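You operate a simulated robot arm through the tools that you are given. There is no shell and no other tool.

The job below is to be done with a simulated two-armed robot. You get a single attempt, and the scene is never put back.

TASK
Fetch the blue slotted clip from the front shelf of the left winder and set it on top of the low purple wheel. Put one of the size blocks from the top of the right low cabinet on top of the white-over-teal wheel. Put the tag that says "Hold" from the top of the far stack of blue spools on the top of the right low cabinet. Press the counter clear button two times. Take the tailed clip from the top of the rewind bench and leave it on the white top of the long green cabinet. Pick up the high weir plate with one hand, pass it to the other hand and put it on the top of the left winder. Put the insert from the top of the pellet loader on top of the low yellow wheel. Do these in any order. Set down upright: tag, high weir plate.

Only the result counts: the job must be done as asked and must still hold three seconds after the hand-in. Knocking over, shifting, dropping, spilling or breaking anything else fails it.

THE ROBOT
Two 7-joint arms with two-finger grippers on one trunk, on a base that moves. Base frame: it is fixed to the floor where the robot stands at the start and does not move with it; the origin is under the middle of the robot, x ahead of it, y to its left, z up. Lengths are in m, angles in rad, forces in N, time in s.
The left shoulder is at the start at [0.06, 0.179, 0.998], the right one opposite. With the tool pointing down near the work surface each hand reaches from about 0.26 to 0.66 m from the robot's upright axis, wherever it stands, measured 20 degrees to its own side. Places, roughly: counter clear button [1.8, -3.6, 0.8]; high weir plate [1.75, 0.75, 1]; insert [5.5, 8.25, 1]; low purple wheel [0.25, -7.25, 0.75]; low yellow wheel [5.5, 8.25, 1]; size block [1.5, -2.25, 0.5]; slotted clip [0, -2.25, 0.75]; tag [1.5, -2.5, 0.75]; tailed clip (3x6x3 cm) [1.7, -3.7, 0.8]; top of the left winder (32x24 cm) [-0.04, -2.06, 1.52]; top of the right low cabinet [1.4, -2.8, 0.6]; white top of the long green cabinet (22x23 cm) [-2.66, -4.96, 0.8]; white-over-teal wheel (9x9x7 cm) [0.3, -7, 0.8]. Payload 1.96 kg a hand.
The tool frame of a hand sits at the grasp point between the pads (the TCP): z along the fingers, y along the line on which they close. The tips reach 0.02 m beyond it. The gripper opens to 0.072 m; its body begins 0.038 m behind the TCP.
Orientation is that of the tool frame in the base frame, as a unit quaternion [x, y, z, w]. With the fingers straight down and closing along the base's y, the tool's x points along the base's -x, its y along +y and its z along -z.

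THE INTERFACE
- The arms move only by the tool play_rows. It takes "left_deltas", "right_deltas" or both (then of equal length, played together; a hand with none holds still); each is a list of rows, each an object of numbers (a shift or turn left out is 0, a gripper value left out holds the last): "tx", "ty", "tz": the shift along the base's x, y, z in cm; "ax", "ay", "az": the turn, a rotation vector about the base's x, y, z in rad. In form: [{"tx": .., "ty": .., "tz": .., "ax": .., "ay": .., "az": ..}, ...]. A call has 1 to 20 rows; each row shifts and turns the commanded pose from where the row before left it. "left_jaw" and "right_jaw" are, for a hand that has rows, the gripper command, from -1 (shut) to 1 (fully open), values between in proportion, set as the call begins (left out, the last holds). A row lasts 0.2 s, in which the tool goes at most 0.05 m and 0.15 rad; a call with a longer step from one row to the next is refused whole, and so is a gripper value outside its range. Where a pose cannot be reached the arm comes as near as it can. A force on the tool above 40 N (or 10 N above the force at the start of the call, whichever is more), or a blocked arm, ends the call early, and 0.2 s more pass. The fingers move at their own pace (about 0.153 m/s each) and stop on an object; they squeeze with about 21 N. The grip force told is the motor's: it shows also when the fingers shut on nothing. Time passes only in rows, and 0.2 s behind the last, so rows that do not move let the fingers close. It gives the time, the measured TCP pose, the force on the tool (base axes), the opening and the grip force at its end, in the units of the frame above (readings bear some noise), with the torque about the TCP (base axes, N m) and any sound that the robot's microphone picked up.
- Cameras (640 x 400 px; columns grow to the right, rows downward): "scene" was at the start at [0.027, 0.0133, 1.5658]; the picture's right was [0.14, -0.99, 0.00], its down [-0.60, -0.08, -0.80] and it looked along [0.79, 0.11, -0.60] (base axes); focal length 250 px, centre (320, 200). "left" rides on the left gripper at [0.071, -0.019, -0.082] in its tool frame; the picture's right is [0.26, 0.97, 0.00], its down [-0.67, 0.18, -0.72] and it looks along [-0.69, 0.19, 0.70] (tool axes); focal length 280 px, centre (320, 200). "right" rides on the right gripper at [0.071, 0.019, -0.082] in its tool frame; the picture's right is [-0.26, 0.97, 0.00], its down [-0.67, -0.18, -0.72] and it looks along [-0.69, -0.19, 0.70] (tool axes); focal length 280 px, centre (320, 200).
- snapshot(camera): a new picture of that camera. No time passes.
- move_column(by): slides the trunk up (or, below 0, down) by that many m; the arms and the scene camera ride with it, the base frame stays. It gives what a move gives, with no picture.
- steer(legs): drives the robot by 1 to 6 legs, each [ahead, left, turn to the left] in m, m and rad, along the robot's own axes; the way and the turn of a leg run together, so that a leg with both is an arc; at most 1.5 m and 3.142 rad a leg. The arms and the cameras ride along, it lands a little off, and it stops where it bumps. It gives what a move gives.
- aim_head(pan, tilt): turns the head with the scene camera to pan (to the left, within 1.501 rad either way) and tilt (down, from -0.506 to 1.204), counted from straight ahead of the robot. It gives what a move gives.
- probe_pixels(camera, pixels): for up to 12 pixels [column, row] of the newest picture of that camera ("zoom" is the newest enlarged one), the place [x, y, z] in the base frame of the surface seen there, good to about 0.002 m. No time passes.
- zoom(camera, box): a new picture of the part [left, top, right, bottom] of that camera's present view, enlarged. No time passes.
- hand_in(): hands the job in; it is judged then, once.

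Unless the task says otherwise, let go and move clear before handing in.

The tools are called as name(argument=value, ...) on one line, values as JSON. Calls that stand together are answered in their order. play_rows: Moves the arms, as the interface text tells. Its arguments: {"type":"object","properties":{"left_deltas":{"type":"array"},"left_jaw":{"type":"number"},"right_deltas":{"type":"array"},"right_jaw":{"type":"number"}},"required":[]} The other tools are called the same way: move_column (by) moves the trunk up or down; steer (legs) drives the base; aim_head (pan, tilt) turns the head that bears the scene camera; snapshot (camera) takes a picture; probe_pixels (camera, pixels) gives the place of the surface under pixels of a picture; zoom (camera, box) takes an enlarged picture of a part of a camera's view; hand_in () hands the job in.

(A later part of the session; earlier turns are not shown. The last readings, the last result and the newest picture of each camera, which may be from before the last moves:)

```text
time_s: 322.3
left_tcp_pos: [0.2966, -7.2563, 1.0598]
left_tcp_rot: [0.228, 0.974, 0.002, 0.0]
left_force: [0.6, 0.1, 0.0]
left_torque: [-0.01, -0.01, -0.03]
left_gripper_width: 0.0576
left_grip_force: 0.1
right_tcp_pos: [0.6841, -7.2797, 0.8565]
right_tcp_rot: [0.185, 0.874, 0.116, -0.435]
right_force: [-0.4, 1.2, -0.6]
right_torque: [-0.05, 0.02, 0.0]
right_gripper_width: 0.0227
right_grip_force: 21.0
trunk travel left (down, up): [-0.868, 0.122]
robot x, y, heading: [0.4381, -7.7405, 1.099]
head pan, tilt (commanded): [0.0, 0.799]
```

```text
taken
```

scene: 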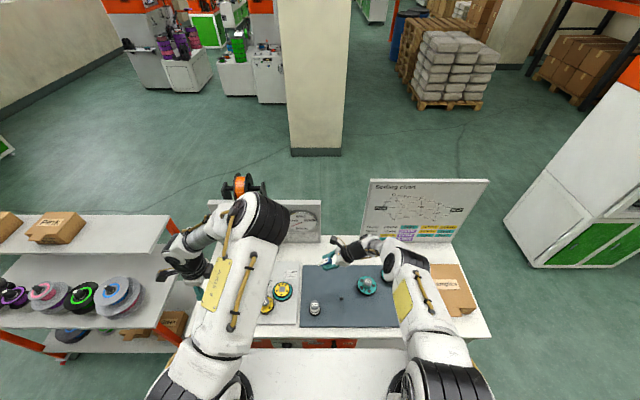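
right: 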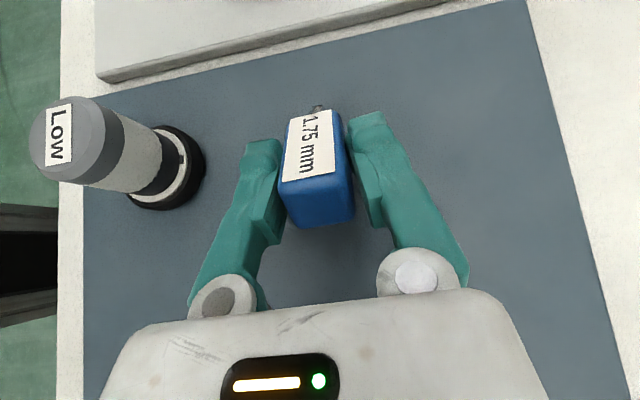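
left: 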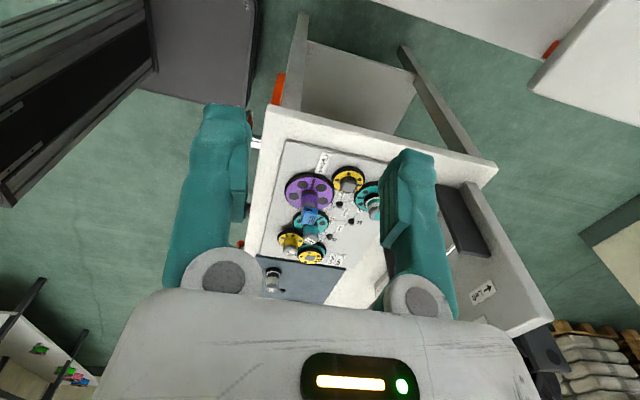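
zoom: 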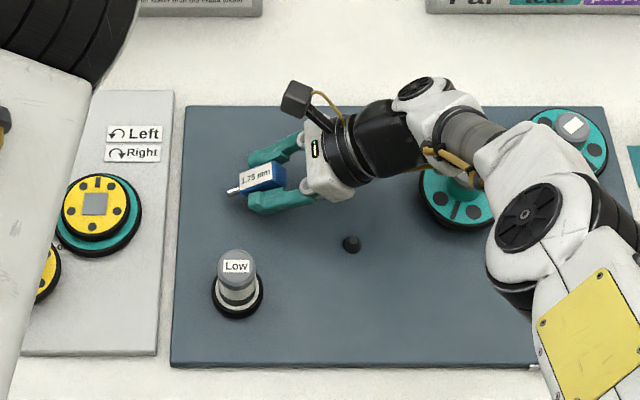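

Just above the mat. Lowering 8 mm more and checking force.

move_column(by=-0.008)

zoom(camera="scene", box=[305, 245, 365, 290])

probe_pixels(camera="zoom", pixels=[[240, 235], [255, 240], [230, 245], [290, 200], [340, 215], [260, 260], [320, 250]])

```text
time_s: 322.9
left_tcp_pos: [0.2973, -7.2568, 1.0522]
left_tcp_rot: [0.227, 0.974, 0.002, -0.001]
left_force: [0.1, -0.7, 0.3]
left_torque: [-0.04, -0.02, -0.03]
left_gripper_width: 0.0577
left_grip_force: 0.1
right_tcp_pos: [0.6843, -7.2801, 0.8484]
right_tcp_rot: [0.186, 0.873, 0.116, -0.435]
right_force: [0.5, 0.6, -0.4]
right_torque: [-0.01, 0.0, -0.02]
right_gripper_width: 0.0226
right_grip_force: 20.9
trunk travel left (down, up): [-0.86, 0.13]
robot x, y, heading: [0.4411, -7.745, 1.098]
head pan, tilt (commanded): [0.0, 0.799]
```

```text
8.89 times, centred on (335, 268) of scene
```

zoom: 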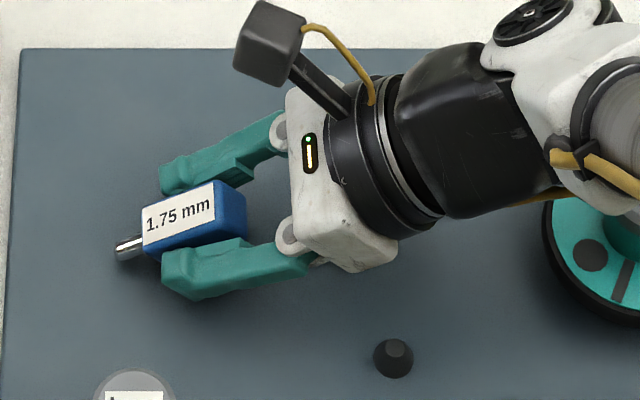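

```text
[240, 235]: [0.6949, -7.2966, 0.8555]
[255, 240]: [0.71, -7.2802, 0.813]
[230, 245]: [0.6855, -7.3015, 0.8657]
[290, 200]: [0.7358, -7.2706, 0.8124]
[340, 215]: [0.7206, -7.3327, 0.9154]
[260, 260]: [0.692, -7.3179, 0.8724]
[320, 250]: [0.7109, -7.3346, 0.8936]
```

probe_pixels(camera="zoom", pixels=[[122, 250], [130, 240], [135, 255], [150, 215], [240, 200], [160, 245]])

move_column(by=-0.004)

```text
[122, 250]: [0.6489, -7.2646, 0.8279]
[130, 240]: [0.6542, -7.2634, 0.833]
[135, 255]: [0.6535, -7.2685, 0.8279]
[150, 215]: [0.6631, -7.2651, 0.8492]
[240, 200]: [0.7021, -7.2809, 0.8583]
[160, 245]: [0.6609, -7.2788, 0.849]
```

```text
time_s: 323.4
left_tcp_pos: [0.2956, -7.2566, 1.0486]
left_tcp_rot: [0.227, 0.974, 0.003, -0.001]
left_force: [-0.6, 0.6, 0.5]
left_torque: [0.01, -0.01, -0.03]
left_gripper_width: 0.0576
left_grip_force: 0.0
right_tcp_pos: [0.6851, -7.2803, 0.8443]
right_tcp_rot: [0.186, 0.873, 0.117, -0.435]
right_force: [0.3, -0.1, -0.5]
right_torque: [0.01, 0.04, -0.01]
right_gripper_width: 0.023
right_grip_force: 20.9
trunk travel left (down, up): [-0.856, 0.134]
robot x, y, heading: [0.4391, -7.7385, 1.098]
head pan, tilt (commanded): [0.0, 0.799]
```

move_column(by=-0.004)

play_rows(right_deltas=[{}, {}, {}], right_jaw=0.2)

zoom(camera="scene", box=[305, 245, 365, 290])

snapshot(camera="right")

```text
time_s: 323.9
left_tcp_pos: [0.2962, -7.2583, 1.0436]
left_tcp_rot: [0.227, 0.974, 0.004, 0.001]
left_force: [-1.0, 0.7, 0.2]
left_torque: [0.01, 0.02, -0.01]
left_gripper_width: 0.0576
left_grip_force: 0.1
right_tcp_pos: [0.6866, -7.282, 0.8416]
right_tcp_rot: [0.187, 0.873, 0.118, -0.435]
right_force: [-0.6, 0.1, 12.1]
right_torque: [0.27, 0.47, -0.03]
right_gripper_width: 0.0228
right_grip_force: 20.6
trunk travel left (down, up): [-0.852, 0.138]
robot x, y, heading: [0.4389, -7.743, 1.106]
head pan, tilt (commanded): [0.0, 0.799]
```

```text
time_s: 324.7
left_tcp_pos: [0.2972, -7.257, 1.0456]
left_tcp_rot: [0.226, 0.974, 0.003, 0.0]
left_force: [0.1, 0.3, 0.1]
left_torque: [0.01, 0.02, -0.02]
left_gripper_width: 0.0576
left_grip_force: 0.1
right_tcp_pos: [0.6869, -7.282, 0.8397]
right_tcp_rot: [0.186, 0.874, 0.116, -0.434]
right_force: [-0.1, -0.9, 0.3]
right_torque: [0.02, 0.0, 0.0]
right_gripper_width: 0.043
right_grip_force: 0.2
trunk travel left (down, up): [-0.852, 0.138]
robot x, y, heading: [0.4421, -7.7455, 1.095]
head pan, tilt (commanded): [0.0, 0.799]
```

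```text
8.89 times, centred on (335, 268) of scene
```

zoom: 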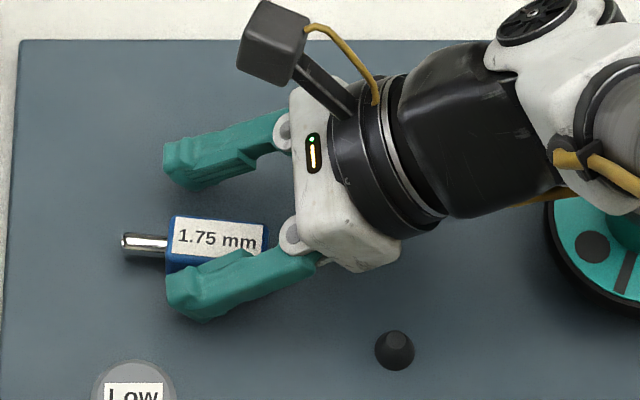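

```text
taken
```

right: 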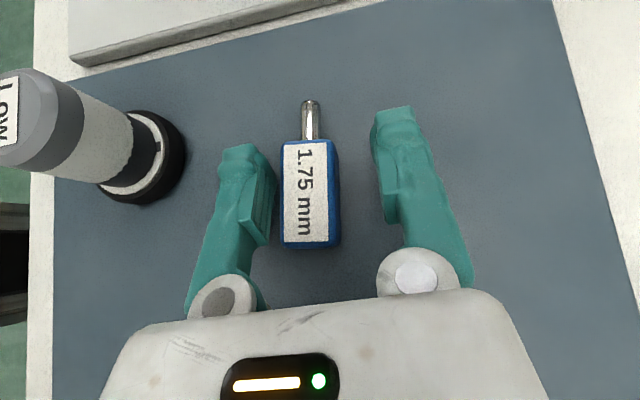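

The block lies flat on the mat with the label up. Retreating along the tool axis, then straightening the hand to tool-down above it.

play_rows(right_deltas=[{"tx": 2.1, "ty": -1.1, "tz": 1.8}, {"tx": 2.1, "ty": -1.1, "tz": 1.8}, {"tx": 1.4, "ty": -0.7, "tz": 3}, {"tz": 4}, {"tz": 3}])

play_rows(right_deltas=[{"tx": -1, "ty": 0.5, "tz": 1, "ax": -0.06, "ay": -0.118}, {"tx": -1, "ty": 0.5, "tz": 1, "ax": -0.06, "ay": -0.118}, {"tx": -1, "ty": 0.5, "ax": -0.06, "ay": -0.118}, {"tx": -1, "ty": 0.5, "ax": -0.06, "ay": -0.118}, {"ax": -0.06, "ay": -0.118}, {"ax": -0.06, "ay": -0.118}, {"ax": -0.06, "ay": -0.118}])

snapshot(camera="right")

```text
time_s: 325.9
left_tcp_pos: [0.297, -7.2579, 1.044]
left_tcp_rot: [0.228, 0.974, 0.003, 0.0]
left_force: [0.2, -0.3, 1.1]
left_torque: [-0.01, -0.06, 0.01]
left_gripper_width: 0.0573
left_grip_force: 0.0
right_tcp_pos: [0.7345, -7.3167, 0.9679]
right_tcp_rot: [0.192, 0.872, 0.107, -0.438]
right_force: [0.7, -0.2, -0.1]
right_torque: [-0.04, 0.02, 0.01]
right_gripper_width: 0.0434
right_grip_force: 0.1
trunk travel left (down, up): [-0.852, 0.138]
robot x, y, heading: [0.4379, -7.7424, 1.099]
head pan, tilt (commanded): [0.0, 0.799]
```

```text
time_s: 327.5
left_tcp_pos: [0.2945, -7.2572, 1.0433]
left_tcp_rot: [0.228, 0.974, 0.003, 0.001]
left_force: [-0.3, 0.4, 0.0]
left_torque: [-0.01, -0.01, -0.03]
left_gripper_width: 0.0576
left_grip_force: 0.0
right_tcp_pos: [0.6952, -7.2978, 0.9858]
right_tcp_rot: [0.217, 0.976, -0.005, -0.005]
right_force: [-0.8, 0.0, -0.3]
right_torque: [-0.02, -0.02, 0.01]
right_gripper_width: 0.0432
right_grip_force: 0.1
trunk travel left (down, up): [-0.852, 0.138]
robot x, y, heading: [0.4391, -7.7385, 1.099]
head pan, tilt (commanded): [0.0, 0.799]
```

```text
taken
```

right: 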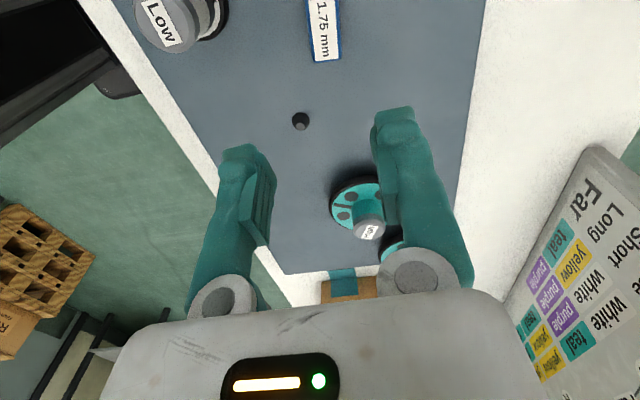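

The block is at (325,30) in the right view. Probing its outline.

probe_pixels(camera="right", pixels=[[316, 57], [337, 55], [312, 10], [331, 8], [325, 30], [325, 55], [321, 5]])

zoom(camera="scene", box=[305, 245, 365, 290])

probe_pixels(camera="zoom", pixels=[[175, 215], [265, 225], [262, 250], [172, 250], [220, 235], [130, 240]])

```text
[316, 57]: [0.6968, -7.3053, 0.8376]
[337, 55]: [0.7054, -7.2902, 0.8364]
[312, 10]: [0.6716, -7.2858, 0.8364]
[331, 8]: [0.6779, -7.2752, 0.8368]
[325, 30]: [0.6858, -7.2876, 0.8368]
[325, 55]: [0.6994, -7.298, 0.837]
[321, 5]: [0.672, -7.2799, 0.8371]
```

```text
8.89 times, centred on (335, 268) of scene
```

zoom: 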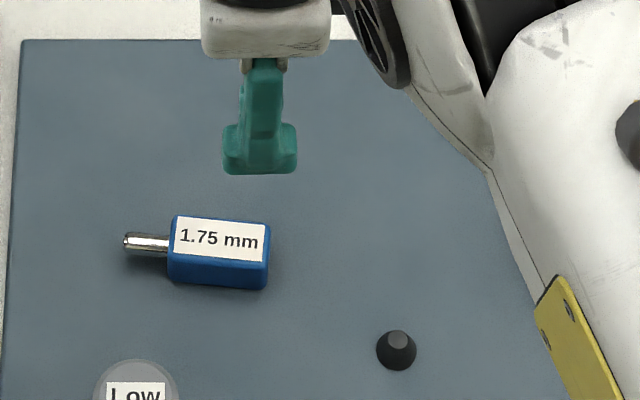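

```text
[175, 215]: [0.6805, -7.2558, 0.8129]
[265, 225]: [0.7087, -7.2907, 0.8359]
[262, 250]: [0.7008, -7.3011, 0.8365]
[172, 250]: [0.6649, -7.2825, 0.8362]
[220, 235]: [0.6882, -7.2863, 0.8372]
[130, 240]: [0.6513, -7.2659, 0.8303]
```

Block body centre (0.686,−7.287), top z 0.837, axis turned ~−33°. Aligning the hand (−8°) and descending to grip it lying.

play_rows(right_deltas=[{"tx": -0.45, "ty": 0.55, "az": -0.069}, {"tx": -0.45, "ty": 0.55, "az": -0.069}, {"tz": -4}, {"tz": -4}, {"tz": -3}], right_jaw=0.3)

snapshot(camera="right")

```text
time_s: 328.7
left_tcp_pos: [0.2973, -7.2561, 1.0439]
left_tcp_rot: [0.227, 0.974, 0.002, 0.0]
left_force: [-0.1, -0.4, 0.1]
left_torque: [-0.01, 0.0, 0.01]
left_gripper_width: 0.0575
left_grip_force: 0.0
right_tcp_pos: [0.6877, -7.2866, 0.8755]
right_tcp_rot: [0.285, 0.959, -0.004, -0.007]
right_force: [0.3, -0.2, 0.1]
right_torque: [-0.01, -0.03, -0.01]
right_gripper_width: 0.0469
right_grip_force: 0.1
trunk travel left (down, up): [-0.852, 0.138]
robot x, y, heading: [0.4398, -7.7405, 1.101]
head pan, tilt (commanded): [0.0, 0.799]
```

```text
taken
```

right: 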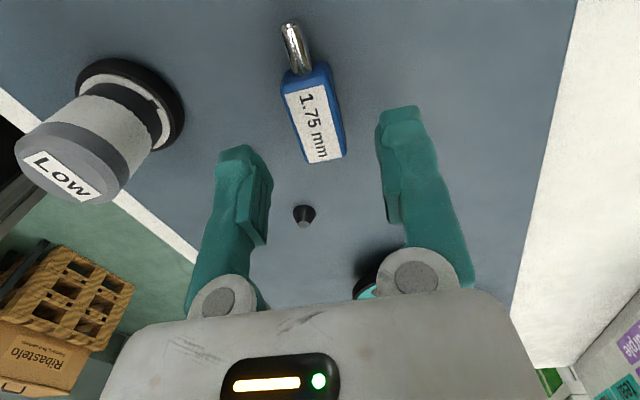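

probe_pixels(camera="right", pixels=[[286, 84], [326, 70], [345, 152], [308, 161], [315, 115]])

```text
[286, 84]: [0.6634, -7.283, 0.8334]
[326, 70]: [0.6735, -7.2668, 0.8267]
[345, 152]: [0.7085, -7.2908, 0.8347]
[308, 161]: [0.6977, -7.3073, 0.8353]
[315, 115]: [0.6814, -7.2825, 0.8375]
```

Centred within 2 mm. Descending 4 cm, closing and lifting.

play_rows(right_deltas=[{"tx": -0.2, "tz": -2}, {"tz": -1.5}, {"tz": -0.4}])

play_rows(right_deltas=[{}, {}, {}], right_jaw=-1)

play_rows(right_deltas=[{"tz": 1}, {"tz": 3}, {"tz": 4}, {"tz": 4}, {"tz": 4}])

snapshot(camera="right")

```text
time_s: 329.5
left_tcp_pos: [0.297, -7.2574, 1.0448]
left_tcp_rot: [0.227, 0.974, 0.003, 0.0]
left_force: [-0.4, 0.3, 0.2]
left_torque: [0.02, -0.04, -0.04]
left_gripper_width: 0.0576
left_grip_force: 0.1
right_tcp_pos: [0.6858, -7.2868, 0.838]
right_tcp_rot: [0.283, 0.959, -0.004, -0.006]
right_force: [0.3, -0.8, -0.6]
right_torque: [-0.01, 0.0, 0.0]
right_gripper_width: 0.0468
right_grip_force: 0.1
trunk travel left (down, up): [-0.852, 0.138]
robot x, y, heading: [0.4394, -7.7413, 1.098]
head pan, tilt (commanded): [0.0, 0.799]
```

```text
time_s: 330.3
left_tcp_pos: [0.2968, -7.2572, 1.0439]
left_tcp_rot: [0.228, 0.974, 0.003, -0.001]
left_force: [0.4, 0.6, -0.4]
left_torque: [0.01, 0.02, 0.01]
left_gripper_width: 0.0576
left_grip_force: 0.1
right_tcp_pos: [0.686, -7.2874, 0.8375]
right_tcp_rot: [0.283, 0.959, -0.004, -0.006]
right_force: [-0.7, -0.3, -0.5]
right_torque: [0.01, -0.03, 0.04]
right_gripper_width: 0.023
right_grip_force: 21.2
trunk travel left (down, up): [-0.852, 0.138]
robot x, y, heading: [0.4419, -7.7447, 1.106]
head pan, tilt (commanded): [0.0, 0.799]
```

```text
time_s: 331.5
left_tcp_pos: [0.2974, -7.2583, 1.0446]
left_tcp_rot: [0.228, 0.974, 0.003, 0.0]
left_force: [-0.1, -0.2, 0.3]
left_torque: [0.0, 0.02, 0.01]
left_gripper_width: 0.0577
left_grip_force: 0.0
right_tcp_pos: [0.6847, -7.2864, 0.9994]
right_tcp_rot: [0.284, 0.959, -0.003, -0.007]
right_force: [0.0, 0.0, -0.6]
right_torque: [-0.01, 0.03, 0.02]
right_gripper_width: 0.0226
right_grip_force: 21.0
trunk travel left (down, up): [-0.852, 0.138]
robot x, y, heading: [0.4377, -7.744, 1.102]
head pan, tilt (commanded): [0.0, 0.799]
```

```text
taken
```

right: 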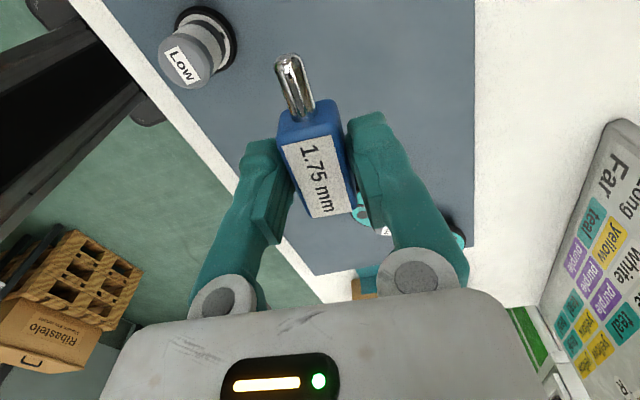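

Block held lying, label up. Raising trunk to full height and strafing back left to the white-over-teal wheel.

move_column(by=0.135)

steer(legs=[[0.0, 0.39, 0.0]])

snapshot(camera="right")

snapshot(camera="scene")

```text
time_s: 333.1
left_tcp_pos: [0.2973, -7.2575, 1.1802]
left_tcp_rot: [0.227, 0.974, 0.003, 0.0]
left_force: [-0.6, -0.2, -0.4]
left_torque: [-0.02, -0.03, -0.03]
left_gripper_width: 0.0573
left_grip_force: 0.1
right_tcp_pos: [0.6843, -7.287, 1.1326]
right_tcp_rot: [0.284, 0.959, -0.004, -0.007]
right_force: [-0.5, 0.4, -1.0]
right_torque: [-0.01, 0.0, 0.02]
right_gripper_width: 0.0225
right_grip_force: 21.4
trunk travel left (down, up): [-0.987, 0.003]
robot x, y, heading: [0.4394, -7.7435, 1.097]
head pan, tilt (commanded): [0.0, 0.799]
```

```text
time_s: 335.6
left_tcp_pos: [-0.0548, -7.0818, 1.1802]
left_tcp_rot: [0.225, 0.974, 0.003, -0.001]
left_force: [0.4, 0.1, -1.1]
left_torque: [-0.01, 0.03, 0.0]
left_gripper_width: 0.0575
left_grip_force: 0.0
right_tcp_pos: [0.3329, -7.1081, 1.1334]
right_tcp_rot: [0.281, 0.96, -0.005, -0.008]
right_force: [0.5, -0.5, -0.5]
right_torque: [0.03, 0.01, -0.01]
right_gripper_width: 0.0227
right_grip_force: 21.1
trunk travel left (down, up): [-0.987, 0.003]
robot x, y, heading: [0.0864, -7.5661, 1.099]
head pan, tilt (commanded): [0.0, 0.799]
```

```text
taken
```

right: 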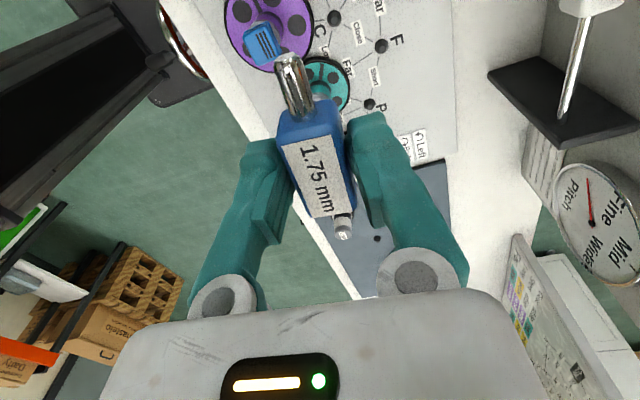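

```text
taken
```

scene: 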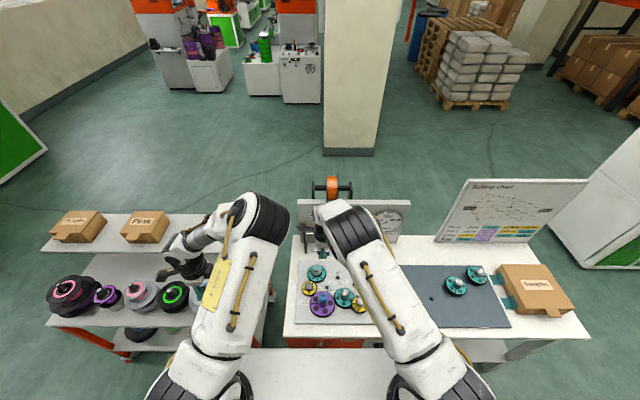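

Descending to z≈0.96 here (above pegs), then moving forward over the white-over-teal hub.

play_rows(right_deltas=[{"tz": -4}, {"tz": -4}, {"tz": -4}, {"tz": -4}, {"tx": 0.3, "ty": 2.4}, {"tx": 0.3, "ty": 2.4}, {"tx": 0.3, "ty": 2.3}])

snapshot(camera="right")

```text
time_s: 337.2
left_tcp_pos: [-0.0548, -7.0825, 1.1796]
left_tcp_rot: [0.225, 0.974, 0.002, 0.0]
left_force: [-0.5, -0.5, 0.0]
left_torque: [-0.02, 0.03, -0.05]
left_gripper_width: 0.0575
left_grip_force: 0.1
right_tcp_pos: [0.3429, -7.083, 0.9747]
right_tcp_rot: [0.282, 0.959, -0.005, -0.006]
right_force: [0.4, -0.3, 0.2]
right_torque: [-0.03, -0.03, 0.02]
right_gripper_width: 0.0227
right_grip_force: 21.2
right hand out of reach, approached as far as the arm can: row 6, 7
trunk travel left (down, up): [-0.987, 0.003]
robot x, y, heading: [0.0879, -7.5654, 1.103]
head pan, tilt (commanded): [0.0, 0.799]
```

```text
taken
```

right: 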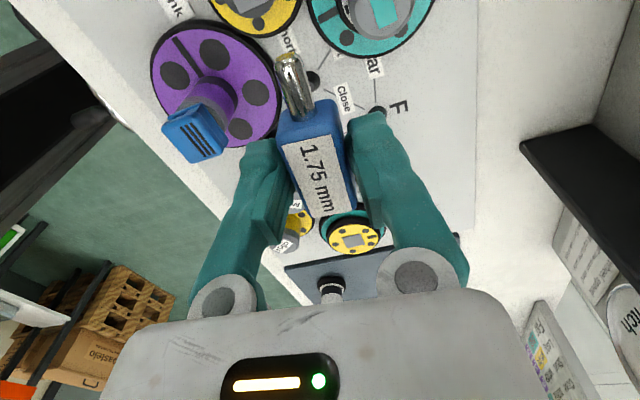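

The hub is 4–5 cm beyond reach; driving forward 0.05 m (base stays clear of the table).

steer(legs=[[0.05, 0.0, 0.0]])

snapshot(camera="right")

probe_pixels(camera="right", pixels=[[395, 20], [405, 5], [375, 10], [390, 10], [410, 20], [300, 75], [290, 65]])

```text
time_s: 338.1
left_tcp_pos: [-0.0369, -7.0442, 1.1823]
left_tcp_rot: [0.224, 0.974, 0.006, 0.001]
left_force: [-0.3, 0.0, 0.0]
left_torque: [0.03, -0.01, 0.0]
left_gripper_width: 0.0576
left_grip_force: 0.1
right_tcp_pos: [0.3606, -7.0448, 0.9779]
right_tcp_rot: [0.281, 0.96, -0.001, -0.006]
right_force: [-0.4, -0.9, 0.4]
right_torque: [0.07, -0.03, 0.01]
right_gripper_width: 0.0226
right_grip_force: 20.4
trunk travel left (down, up): [-0.987, 0.003]
robot x, y, heading: [0.1108, -7.5228, 1.112]
head pan, tilt (commanded): [0.0, 0.799]
```

```text
taken
```

right: 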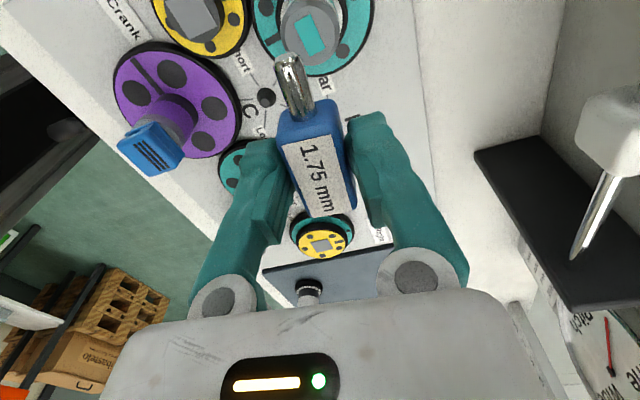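

```text
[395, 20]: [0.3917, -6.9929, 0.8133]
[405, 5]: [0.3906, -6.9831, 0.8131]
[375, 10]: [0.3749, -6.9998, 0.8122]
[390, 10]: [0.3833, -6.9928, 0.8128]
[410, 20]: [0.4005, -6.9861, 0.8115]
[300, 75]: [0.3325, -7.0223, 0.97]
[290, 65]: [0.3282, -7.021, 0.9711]
```

probe_pixels(camera="right", pixels=[[308, 35], [298, 30], [320, 40], [312, 20], [308, 48], [285, 25], [335, 20], [325, 25]])

zoom(camera="right", box=[240, 0, 400, 100])

```text
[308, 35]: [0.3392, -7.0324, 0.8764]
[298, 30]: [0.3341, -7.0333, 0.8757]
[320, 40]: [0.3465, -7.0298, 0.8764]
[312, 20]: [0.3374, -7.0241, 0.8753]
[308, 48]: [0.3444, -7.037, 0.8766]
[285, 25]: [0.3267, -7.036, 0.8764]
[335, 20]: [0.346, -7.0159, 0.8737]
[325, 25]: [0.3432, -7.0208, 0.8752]
```

```text
4.00 times, centred on (320, 50) of right
```

zoom: 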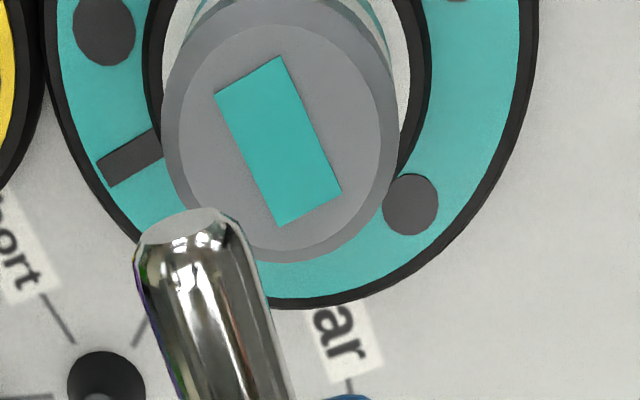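

Hub centre (0.340,−7.0315), z 0.876. Aligning and descending.

play_rows(right_deltas=[{"tx": -0.86, "ty": 0.55}, {"tx": -0.86, "ty": 0.56}, {"tz": -2.5}, {"tz": -2.5}])

snapshot(camera="right")

zoom(camera="scene", box=[280, 230, 380, 320])

```text
time_s: 339.1
left_tcp_pos: [-0.0336, -7.0365, 1.1791]
left_tcp_rot: [0.224, 0.975, 0.002, 0.0]
left_force: [-0.1, 0.7, 0.6]
left_torque: [0.0, 0.0, 0.0]
left_gripper_width: 0.0578
left_grip_force: 0.1
right_tcp_pos: [0.359, -7.0523, 0.9477]
right_tcp_rot: [0.282, 0.959, -0.005, -0.007]
right_force: [0.4, -0.5, -0.8]
right_torque: [0.0, 0.03, 0.0]
right_gripper_width: 0.0227
right_grip_force: 21.4
right hand out of reach, approached as far as the arm can: row 2, 3, 4
trunk travel left (down, up): [-0.987, 0.003]
robot x, y, heading: [0.1118, -7.5232, 1.102]
head pan, tilt (commanded): [0.0, 0.799]
```

```text
taken
```

right: 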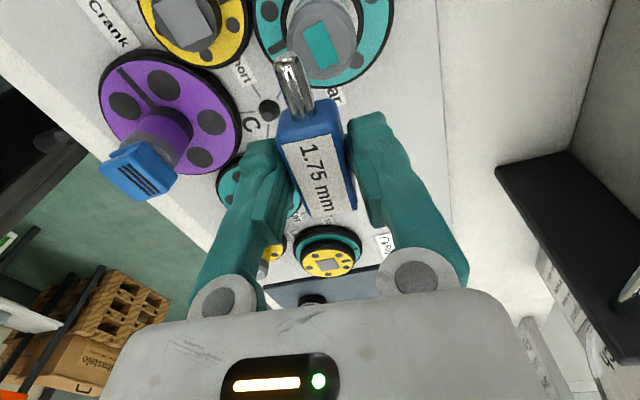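

```text
4.44 times, centred on (330, 275) of scene
```

zoom: 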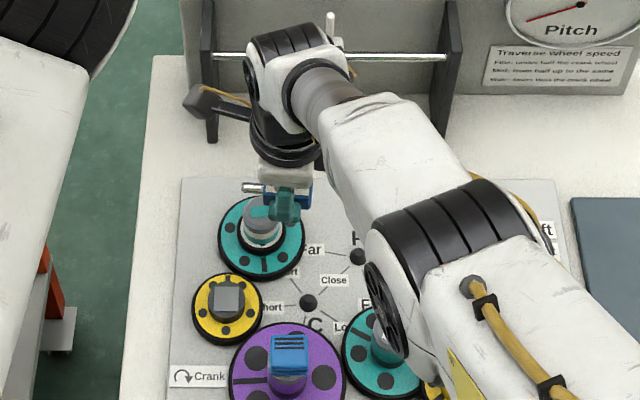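

The wrist's turn limit is the issue when reaching inward. The block's direction on the hub is free, so I'll rotate the hand +20° and continue.

play_rows(right_deltas=[{"az": 0.12}, {"az": 0.12}, {"az": 0.12}, {"tx": -0.78, "ty": 0.93}, {"tx": -0.78, "ty": 0.93}])

snapshot(camera="right")

```text
time_s: 340.3
left_tcp_pos: [-0.0338, -7.037, 1.1792]
left_tcp_rot: [0.223, 0.975, 0.003, 0.0]
left_force: [0.2, 1.0, 0.3]
left_torque: [-0.02, -0.01, -0.03]
left_gripper_width: 0.0575
left_grip_force: 0.0
right_tcp_pos: [0.3593, -7.0516, 0.9478]
right_tcp_rot: [0.105, 0.994, -0.005, -0.006]
right_force: [0.1, 0.0, -1.2]
right_torque: [-0.01, 0.0, 0.01]
right_gripper_width: 0.0228
right_grip_force: 20.8
right hand out of reach, approached as far as the arm can: row 4, 5
trunk travel left (down, up): [-0.987, 0.003]
robot x, y, heading: [0.113, -7.5188, 1.103]
head pan, tilt (commanded): [0.0, 0.799]
```

```text
taken
```

right: 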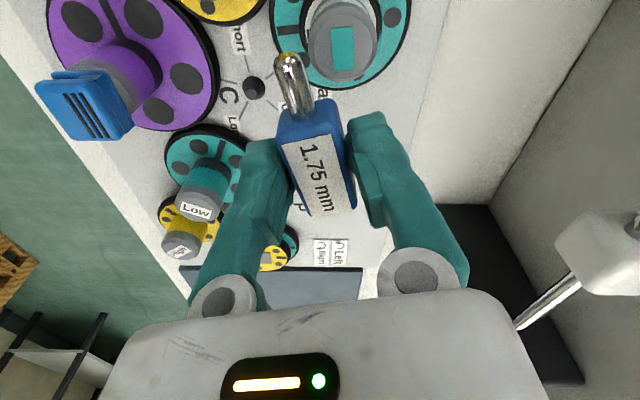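

The arm is simply near full extension because the shoulder is so high. I'll raise the hand 13 cm and lower the trunk 13 cm, which shortens the needed reach.

play_rows(right_deltas=[{"tz": 4}, {"tz": 4}, {"tz": 4}])

move_column(by=-0.13)

play_rows(right_deltas=[{"tx": -0.78, "ty": 0.93}, {"tx": -0.78, "ty": 0.93}])

snapshot(camera="right")

```text
time_s: 341.1
left_tcp_pos: [-0.0344, -7.0383, 1.1805]
left_tcp_rot: [0.224, 0.974, 0.002, -0.001]
left_force: [0.0, -0.3, -0.8]
left_torque: [-0.04, 0.01, 0.04]
left_gripper_width: 0.0578
left_grip_force: 0.3
right_tcp_pos: [0.3578, -7.0539, 1.0671]
right_tcp_rot: [0.105, 0.994, -0.005, -0.005]
right_force: [-0.6, -0.5, -0.3]
right_torque: [0.01, 0.01, -0.01]
right_gripper_width: 0.0224
right_grip_force: 21.0
trunk travel left (down, up): [-0.987, 0.003]
robot x, y, heading: [0.1126, -7.5186, 1.104]
head pan, tilt (commanded): [0.0, 0.799]
```

```text
time_s: 342.7
left_tcp_pos: [-0.0352, -7.0378, 1.0503]
left_tcp_rot: [0.224, 0.975, 0.003, -0.001]
left_force: [-0.5, -0.4, 0.2]
left_torque: [0.02, 0.03, -0.01]
left_gripper_width: 0.0575
left_grip_force: 0.1
right_tcp_pos: [0.3583, -7.0527, 0.9368]
right_tcp_rot: [0.106, 0.994, -0.004, -0.005]
right_force: [0.2, -0.4, -0.8]
right_torque: [0.01, 0.01, 0.0]
right_gripper_width: 0.0225
right_grip_force: 21.0
trunk travel left (down, up): [-0.857, 0.133]
robot x, y, heading: [0.1116, -7.5213, 1.105]
head pan, tilt (commanded): [0.0, 0.799]
```

```text
time_s: 343.3
left_tcp_pos: [-0.0355, -7.0375, 1.0477]
left_tcp_rot: [0.225, 0.974, 0.003, 0.0]
left_force: [0.6, -0.7, -0.3]
left_torque: [0.02, 0.02, 0.03]
left_gripper_width: 0.0578
left_grip_force: 0.1
right_tcp_pos: [0.3427, -7.0341, 0.9369]
right_tcp_rot: [0.105, 0.994, -0.006, -0.006]
right_force: [-0.2, 0.1, -0.3]
right_torque: [0.01, -0.04, -0.01]
right_gripper_width: 0.023
right_grip_force: 21.0
trunk travel left (down, up): [-0.857, 0.133]
robot x, y, heading: [0.1109, -7.5187, 1.103]
head pan, tilt (commanded): [0.0, 0.799]
```

```text
taken
```

right: 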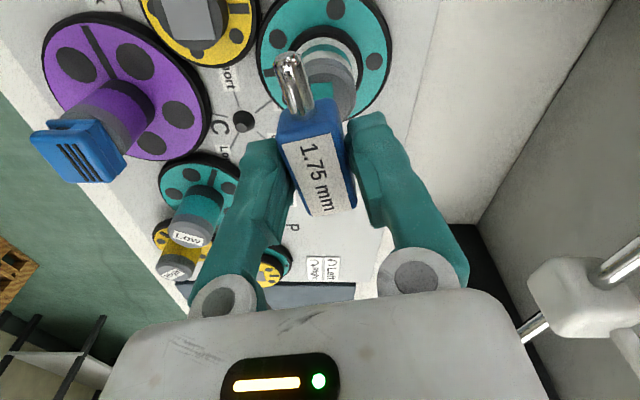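

probe_pixels(camera="right", pixels=[[345, 85], [335, 75], [345, 105], [325, 70], [352, 95], [335, 95], [320, 90]])

zoom(camera="right", box=[250, 20, 410, 130])

```text
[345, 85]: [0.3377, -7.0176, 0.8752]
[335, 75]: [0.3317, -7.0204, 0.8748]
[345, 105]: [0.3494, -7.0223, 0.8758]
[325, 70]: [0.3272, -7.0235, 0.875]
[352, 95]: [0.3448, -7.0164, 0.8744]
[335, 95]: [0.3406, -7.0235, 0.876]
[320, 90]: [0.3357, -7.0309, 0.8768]
```

```text
3.64 times, centred on (330, 75) of right
```

zoom: 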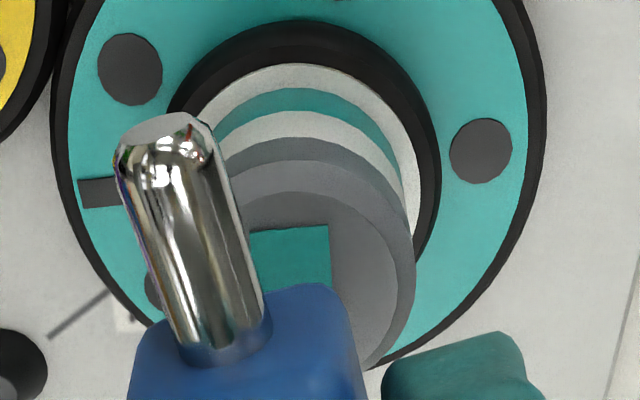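

Hub position confirmed. Lowering the lying block onto it.

play_rows(right_deltas=[{"tx": 0.1, "ty": 0.15, "tz": -1.5}, {"tz": -1}, {"tz": -0.6}])

play_rows(right_deltas=[{"tz": -0.3}, {"tz": -0.3}])

```text
time_s: 344.1
left_tcp_pos: [-0.0342, -7.0377, 1.0498]
left_tcp_rot: [0.225, 0.974, 0.003, 0.001]
left_force: [-0.3, -0.9, 0.5]
left_torque: [0.0, -0.02, 0.03]
left_gripper_width: 0.0574
left_grip_force: 0.0
right_tcp_pos: [0.3446, -7.033, 0.9048]
right_tcp_rot: [0.106, 0.994, -0.005, -0.006]
right_force: [0.8, 0.6, 0.1]
right_torque: [-0.01, 0.01, 0.01]
right_gripper_width: 0.0229
right_grip_force: 20.9
trunk travel left (down, up): [-0.857, 0.133]
robot x, y, heading: [0.1116, -7.5235, 1.107]
head pan, tilt (commanded): [0.0, 0.799]
```

```text
time_s: 344.7
left_tcp_pos: [-0.0343, -7.0392, 1.0486]
left_tcp_rot: [0.224, 0.975, 0.003, 0.0]
left_force: [-0.4, -0.1, 0.7]
left_torque: [0.02, 0.0, 0.0]
left_gripper_width: 0.0576
left_grip_force: 0.1
right_tcp_pos: [0.344, -7.0335, 0.9015]
right_tcp_rot: [0.105, 0.994, -0.003, -0.006]
right_force: [0.5, 0.7, 13.3]
right_torque: [0.03, 0.05, 0.0]
right_gripper_width: 0.0229
right_grip_force: 20.8
trunk travel left (down, up): [-0.857, 0.133]
robot x, y, heading: [0.111, -7.5248, 1.105]
head pan, tilt (commanded): [0.0, 0.799]
```

Contact (13 N). Easing and opening a little.

play_rows(right_deltas=[{"tz": 0.25}])

play_rows(right_deltas=[{}, {}, {}], right_jaw=0.3)

snapshot(camera="right")

```text
time_s: 345.1
left_tcp_pos: [-0.0353, -7.0391, 1.0497]
left_tcp_rot: [0.224, 0.975, 0.003, 0.0]
left_force: [0.0, -0.1, -0.5]
left_torque: [0.05, 0.0, -0.01]
left_gripper_width: 0.0575
left_grip_force: 0.0
right_tcp_pos: [0.344, -7.0334, 0.9012]
right_tcp_rot: [0.105, 0.994, -0.006, -0.005]
right_force: [0.5, 0.0, 1.0]
right_torque: [0.03, 0.01, -0.01]
right_gripper_width: 0.0228
right_grip_force: 21.2
trunk travel left (down, up): [-0.857, 0.133]
robot x, y, heading: [0.1082, -7.5202, 1.105]
head pan, tilt (commanded): [0.0, 0.799]
```

```text
time_s: 345.9
left_tcp_pos: [-0.0344, -7.0385, 1.0497]
left_tcp_rot: [0.225, 0.974, 0.002, -0.001]
left_force: [-0.6, -0.6, -0.7]
left_torque: [-0.04, 0.05, 0.0]
left_gripper_width: 0.0577
left_grip_force: 0.0
right_tcp_pos: [0.3458, -7.0326, 0.9008]
right_tcp_rot: [0.105, 0.994, -0.006, -0.006]
right_force: [-0.4, 0.3, 0.2]
right_torque: [0.0, -0.01, 0.02]
right_gripper_width: 0.0469
right_grip_force: 0.0
trunk travel left (down, up): [-0.857, 0.133]
robot x, y, heading: [0.11, -7.52, 1.104]
head pan, tilt (commanded): [0.0, 0.799]
```

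```text
taken
```

right: 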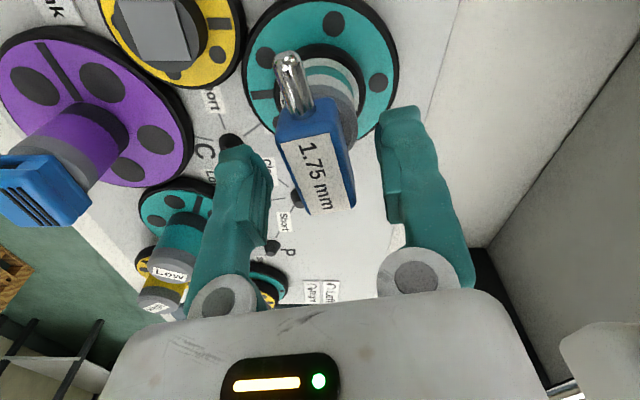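

The block lies on the hub. Raising the hand straight up and checking.

play_rows(right_deltas=[{"tz": 2}, {"tz": 4}, {"tz": 4}, {"tz": 4}])

zoom(camera="scene", box=[280, 250, 380, 330])

snapshot(camera="right")

```text
time_s: 346.9
left_tcp_pos: [-0.0352, -7.0377, 1.0486]
left_tcp_rot: [0.225, 0.974, 0.003, 0.0]
left_force: [0.7, -0.1, 0.2]
left_torque: [-0.01, 0.02, 0.03]
left_gripper_width: 0.0576
left_grip_force: 0.0
right_tcp_pos: [0.3423, -7.0322, 1.044]
right_tcp_rot: [0.105, 0.994, -0.006, -0.006]
right_force: [0.1, -0.4, -0.5]
right_torque: [0.03, 0.0, 0.0]
right_gripper_width: 0.0471
right_grip_force: 0.0
trunk travel left (down, up): [-0.857, 0.133]
robot x, y, heading: [0.1123, -7.5221, 1.102]
head pan, tilt (commanded): [0.0, 0.799]
```

```text
5.00 times, centred on (330, 290) of scene
```

zoom: 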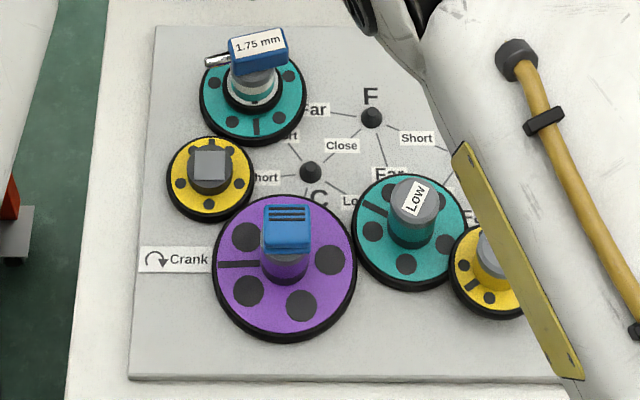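

```text
taken
```

right: 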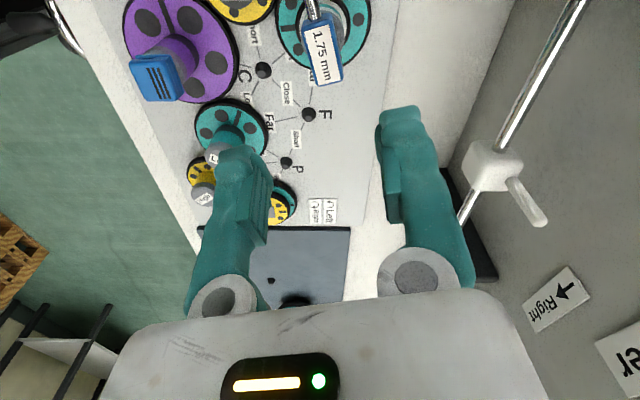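

Both placements look right. Now restoring the right hand and heading to the rewind bench via the known lane.

steer(legs=[[-0.5, 0.0, 0.0]])

play_rows(right_deltas=[{"tx": 1.2, "ty": -1.5, "az": 0.135}, {"tx": 1.2, "ty": -1.5, "az": 0.135}, {"tx": 1.2, "ty": -1.5, "az": 0.135}, {"tx": 1.2, "ty": -1.5, "az": 0.135}, {"tx": 1.2, "ty": -1.5, "az": 0.135}, {"tx": 1.2, "ty": -1.5, "az": 0.135}, {"tx": 1.2, "ty": -1.5, "az": 0.135}, {"tx": 1.2, "ty": -1.5, "az": 0.135}, {"tx": 1.2, "ty": -1.5, "az": 0.135}, {"tx": 1.2, "az": 0.1}], left_deltas=[{"az": 0.143}, {"az": 0.143}, {"az": 0.143}, {"az": 0.143}, {"az": 0.143}, {"az": 0.143}, {"az": 0.143}, {"az": 0.143}, {"az": 0.143}, {"az": 0.143}])

steer(legs=[[0.0, 1.0, 0.0], [0.0, 0.97, 0.0], [1.4, 0.0, 0.0], [1.4, 0.0, 0.0], [0.9, 0.0, 0.0]])

aim_head(pan=-0.6, tilt=0.5)

snapshot(camera="scene")

```text
time_s: 349.8
left_tcp_pos: [-0.2561, -7.4786, 1.0483]
left_tcp_rot: [0.224, 0.975, 0.003, 0.0]
left_force: [0.6, 1.0, -0.9]
left_torque: [-0.03, 0.01, 0.02]
left_gripper_width: 0.0576
left_grip_force: 0.0
right_tcp_pos: [0.1228, -7.4727, 1.0424]
right_tcp_rot: [0.105, 0.994, -0.006, -0.005]
right_force: [-0.1, 0.0, -0.2]
right_torque: [-0.05, 0.0, 0.0]
right_gripper_width: 0.047
right_grip_force: 0.1
trunk travel left (down, up): [-0.857, 0.133]
robot x, y, heading: [-0.1088, -7.9626, 1.106]
head pan, tilt (commanded): [0.0, 0.799]
```

```text
time_s: 352.0
left_tcp_pos: [-0.2531, -7.4787, 1.0479]
left_tcp_rot: [-0.47, 0.883, 0.002, -0.002]
left_force: [0.5, 0.2, -0.4]
left_torque: [-0.02, 0.0, -0.03]
left_gripper_width: 0.0576
left_grip_force: 0.0
right_tcp_pos: [0.2426, -7.6086, 1.0429]
right_tcp_rot: [-0.525, 0.851, -0.007, -0.002]
right_force: [0.5, 0.7, -0.5]
right_torque: [-0.01, 0.02, 0.01]
right_gripper_width: 0.0469
right_grip_force: 0.0
trunk travel left (down, up): [-0.857, 0.133]
robot x, y, heading: [-0.1066, -7.964, 1.107]
head pan, tilt (commanded): [0.0, 0.799]
```

```text
time_s: 379.4
left_tcp_pos: [-0.4864, -3.2418, 1.0494]
left_tcp_rot: [-0.492, 0.871, 0.003, -0.002]
left_force: [0.2, 0.2, 0.7]
left_torque: [0.03, -0.03, 0.0]
left_gripper_width: 0.0575
left_grip_force: 0.1
right_tcp_pos: [0.0175, -3.3459, 1.042]
right_tcp_rot: [-0.545, 0.838, -0.009, -0.001]
right_force: [-0.6, 0.0, -0.2]
right_torque: [0.0, 0.01, 0.01]
right_gripper_width: 0.0468
right_grip_force: 0.1
trunk travel left (down, up): [-0.857, 0.133]
robot x, y, heading: [-0.315, -3.7176, 1.156]
head pan, tilt (commanded): [0.0, 0.799]
```

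```text
time_s: 380.4
left_tcp_pos: [-0.4861, -3.2416, 1.0498]
left_tcp_rot: [-0.491, 0.871, 0.002, -0.002]
left_force: [0.1, -0.8, 0.8]
left_torque: [0.0, 0.02, 0.01]
left_gripper_width: 0.0576
left_grip_force: 0.2
right_tcp_pos: [0.0168, -3.3468, 1.0429]
right_tcp_rot: [-0.546, 0.838, -0.008, -0.001]
right_force: [-0.3, 0.1, 0.0]
right_torque: [-0.02, 0.0, -0.04]
right_gripper_width: 0.0469
right_grip_force: 0.1
trunk travel left (down, up): [-0.857, 0.133]
robot x, y, heading: [-0.317, -3.714, 1.157]
head pan, tilt (commanded): [-0.6, 0.499]
```

```text
taken
```

scene: 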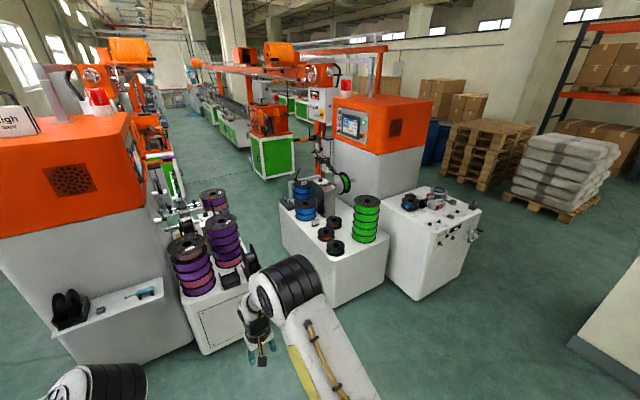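

The rewind bench is at (430,220). Zooming on its top and controls.

zoom(camera="scene", box=[370, 170, 500, 300])

probe_pixels(camera="scene", pixels=[[410, 200], [437, 192], [430, 210], [450, 212], [475, 205], [390, 290], [430, 295], [480, 210], [452, 230], [470, 235], [440, 205], [400, 212]])

```text
3.08 times, centred on (435, 235) of scene
```

zoom: 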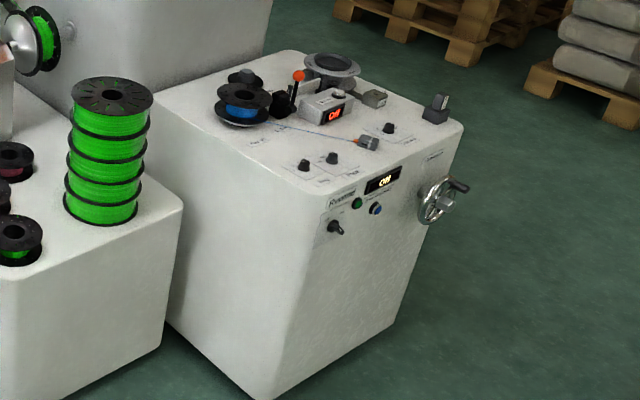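

```text
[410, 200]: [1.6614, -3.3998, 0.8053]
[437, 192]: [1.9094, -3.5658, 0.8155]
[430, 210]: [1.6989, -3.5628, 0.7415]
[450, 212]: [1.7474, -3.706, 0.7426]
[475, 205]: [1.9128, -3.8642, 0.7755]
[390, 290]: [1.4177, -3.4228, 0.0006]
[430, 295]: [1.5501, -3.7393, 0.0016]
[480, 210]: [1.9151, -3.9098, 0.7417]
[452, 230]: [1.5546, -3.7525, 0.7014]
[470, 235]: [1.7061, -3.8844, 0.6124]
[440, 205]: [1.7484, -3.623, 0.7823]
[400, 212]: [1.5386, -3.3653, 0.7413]
```

The bench top (z≈0.74) holds a counter box with a red display (zoom 325,110), a gray clip with a line at (365,142) and a control panel on its front face. I'll check the pillar on the right before driving there.

probe_pixels(camera="scene", pixels=[[600, 340], [575, 345], [630, 300], [610, 395], [500, 300], [540, 250]])

aim_head(pan=-1.3, tilt=0.5)

snapshot(camera="scene")

```text
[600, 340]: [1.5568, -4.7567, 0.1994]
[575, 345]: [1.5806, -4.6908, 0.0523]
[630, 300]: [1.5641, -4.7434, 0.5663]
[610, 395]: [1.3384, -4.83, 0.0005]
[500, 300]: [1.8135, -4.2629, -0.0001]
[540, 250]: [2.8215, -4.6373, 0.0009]
```

```text
time_s: 381.5
left_tcp_pos: [-0.4862, -3.2418, 1.0496]
left_tcp_rot: [-0.492, 0.871, 0.002, -0.002]
left_force: [-0.6, -0.8, -0.6]
left_torque: [-0.02, 0.02, 0.02]
left_gripper_width: 0.0576
left_grip_force: 0.0
right_tcp_pos: [0.0172, -3.3469, 1.0426]
right_tcp_rot: [-0.546, 0.838, -0.007, -0.001]
right_force: [0.4, -0.8, -0.3]
right_torque: [0.0, 0.02, 0.01]
right_gripper_width: 0.0465
right_grip_force: 0.2
trunk travel left (down, up): [-0.857, 0.133]
robot x, y, heading: [-0.3155, -3.7127, 1.157]
head pan, tilt (commanded): [-1.3, 0.499]
```

```text
taken
```

scene: 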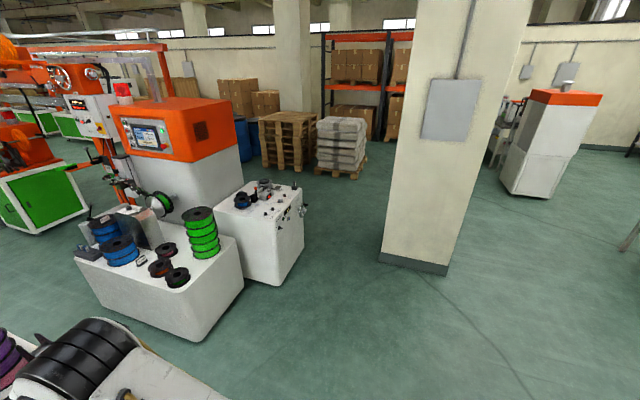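

Path is clear (pillar corner at u≈−3.46, v≈3.54). Moving in front of the bench, facing it.

steer(legs=[[0.0, 0.0, -0.059], [0.15, -0.9, 0.0], [0.2, -0.87, 0.0]])

aim_head(pan=0.0, tilt=0.8)

snapshot(camera="scene")

```text
time_s: 390.9
left_tcp_pos: [1.2501, -3.7082, 1.0487]
left_tcp_rot: [-0.47, 0.883, 0.002, -0.001]
left_force: [-0.4, 0.1, 0.0]
left_torque: [0.02, -0.03, 0.01]
left_gripper_width: 0.0576
left_grip_force: 0.0
right_tcp_pos: [1.7476, -3.8379, 1.0428]
right_tcp_rot: [-0.525, 0.851, -0.008, -0.001]
right_force: [-0.2, -0.2, -0.2]
right_torque: [-0.01, 0.01, 0.02]
right_gripper_width: 0.0469
right_grip_force: 0.0
trunk travel left (down, up): [-0.857, 0.133]
robot x, y, heading: [1.3951, -4.1905, 1.109]
head pan, tilt (commanded): [-1.3, 0.499]
```

```text
time_s: 392.4
left_tcp_pos: [1.2504, -3.7077, 1.0483]
left_tcp_rot: [-0.471, 0.882, 0.002, -0.001]
left_force: [0.9, -0.5, 0.4]
left_torque: [-0.02, 0.02, 0.0]
left_gripper_width: 0.0578
left_grip_force: 0.0
right_tcp_pos: [1.7491, -3.8371, 1.0428]
right_tcp_rot: [-0.526, 0.851, -0.008, -0.001]
right_force: [0.2, 0.5, -0.9]
right_torque: [0.01, 0.03, -0.02]
right_gripper_width: 0.0468
right_grip_force: 0.1
trunk travel left (down, up): [-0.857, 0.133]
robot x, y, heading: [1.3944, -4.1901, 1.11]
head pan, tilt (commanded): [0.0, 0.799]
```

```text
taken
```

scene: 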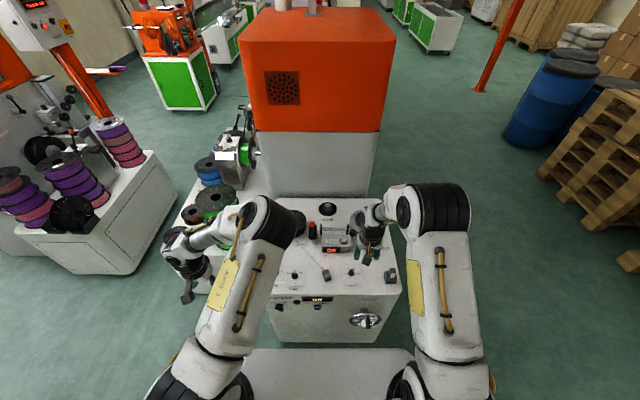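

In front of the bench. Zooming on its top (330,250).

zoom(camera="scene", box=[265, 195, 405, 345])

zoom(camera="scene", box=[290, 210, 390, 290])

```text
2.67 times, centred on (335, 270) of scene
```

zoom: 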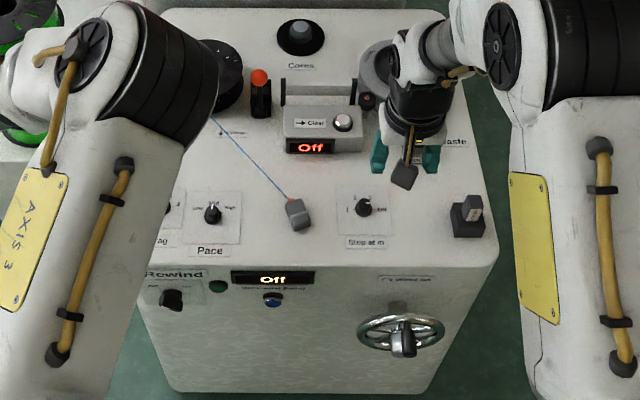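

```text
5.00 times, centred on (340, 250) of scene
```

zoom: 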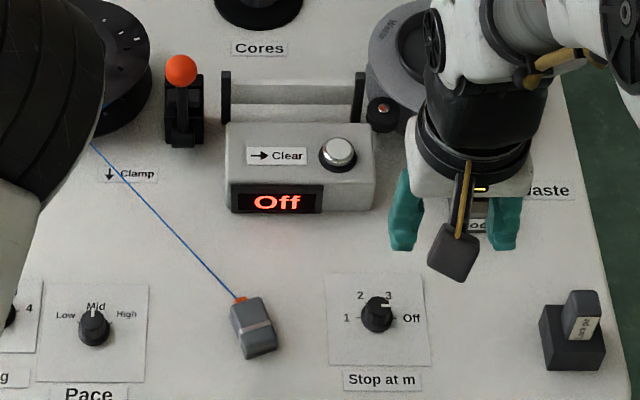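

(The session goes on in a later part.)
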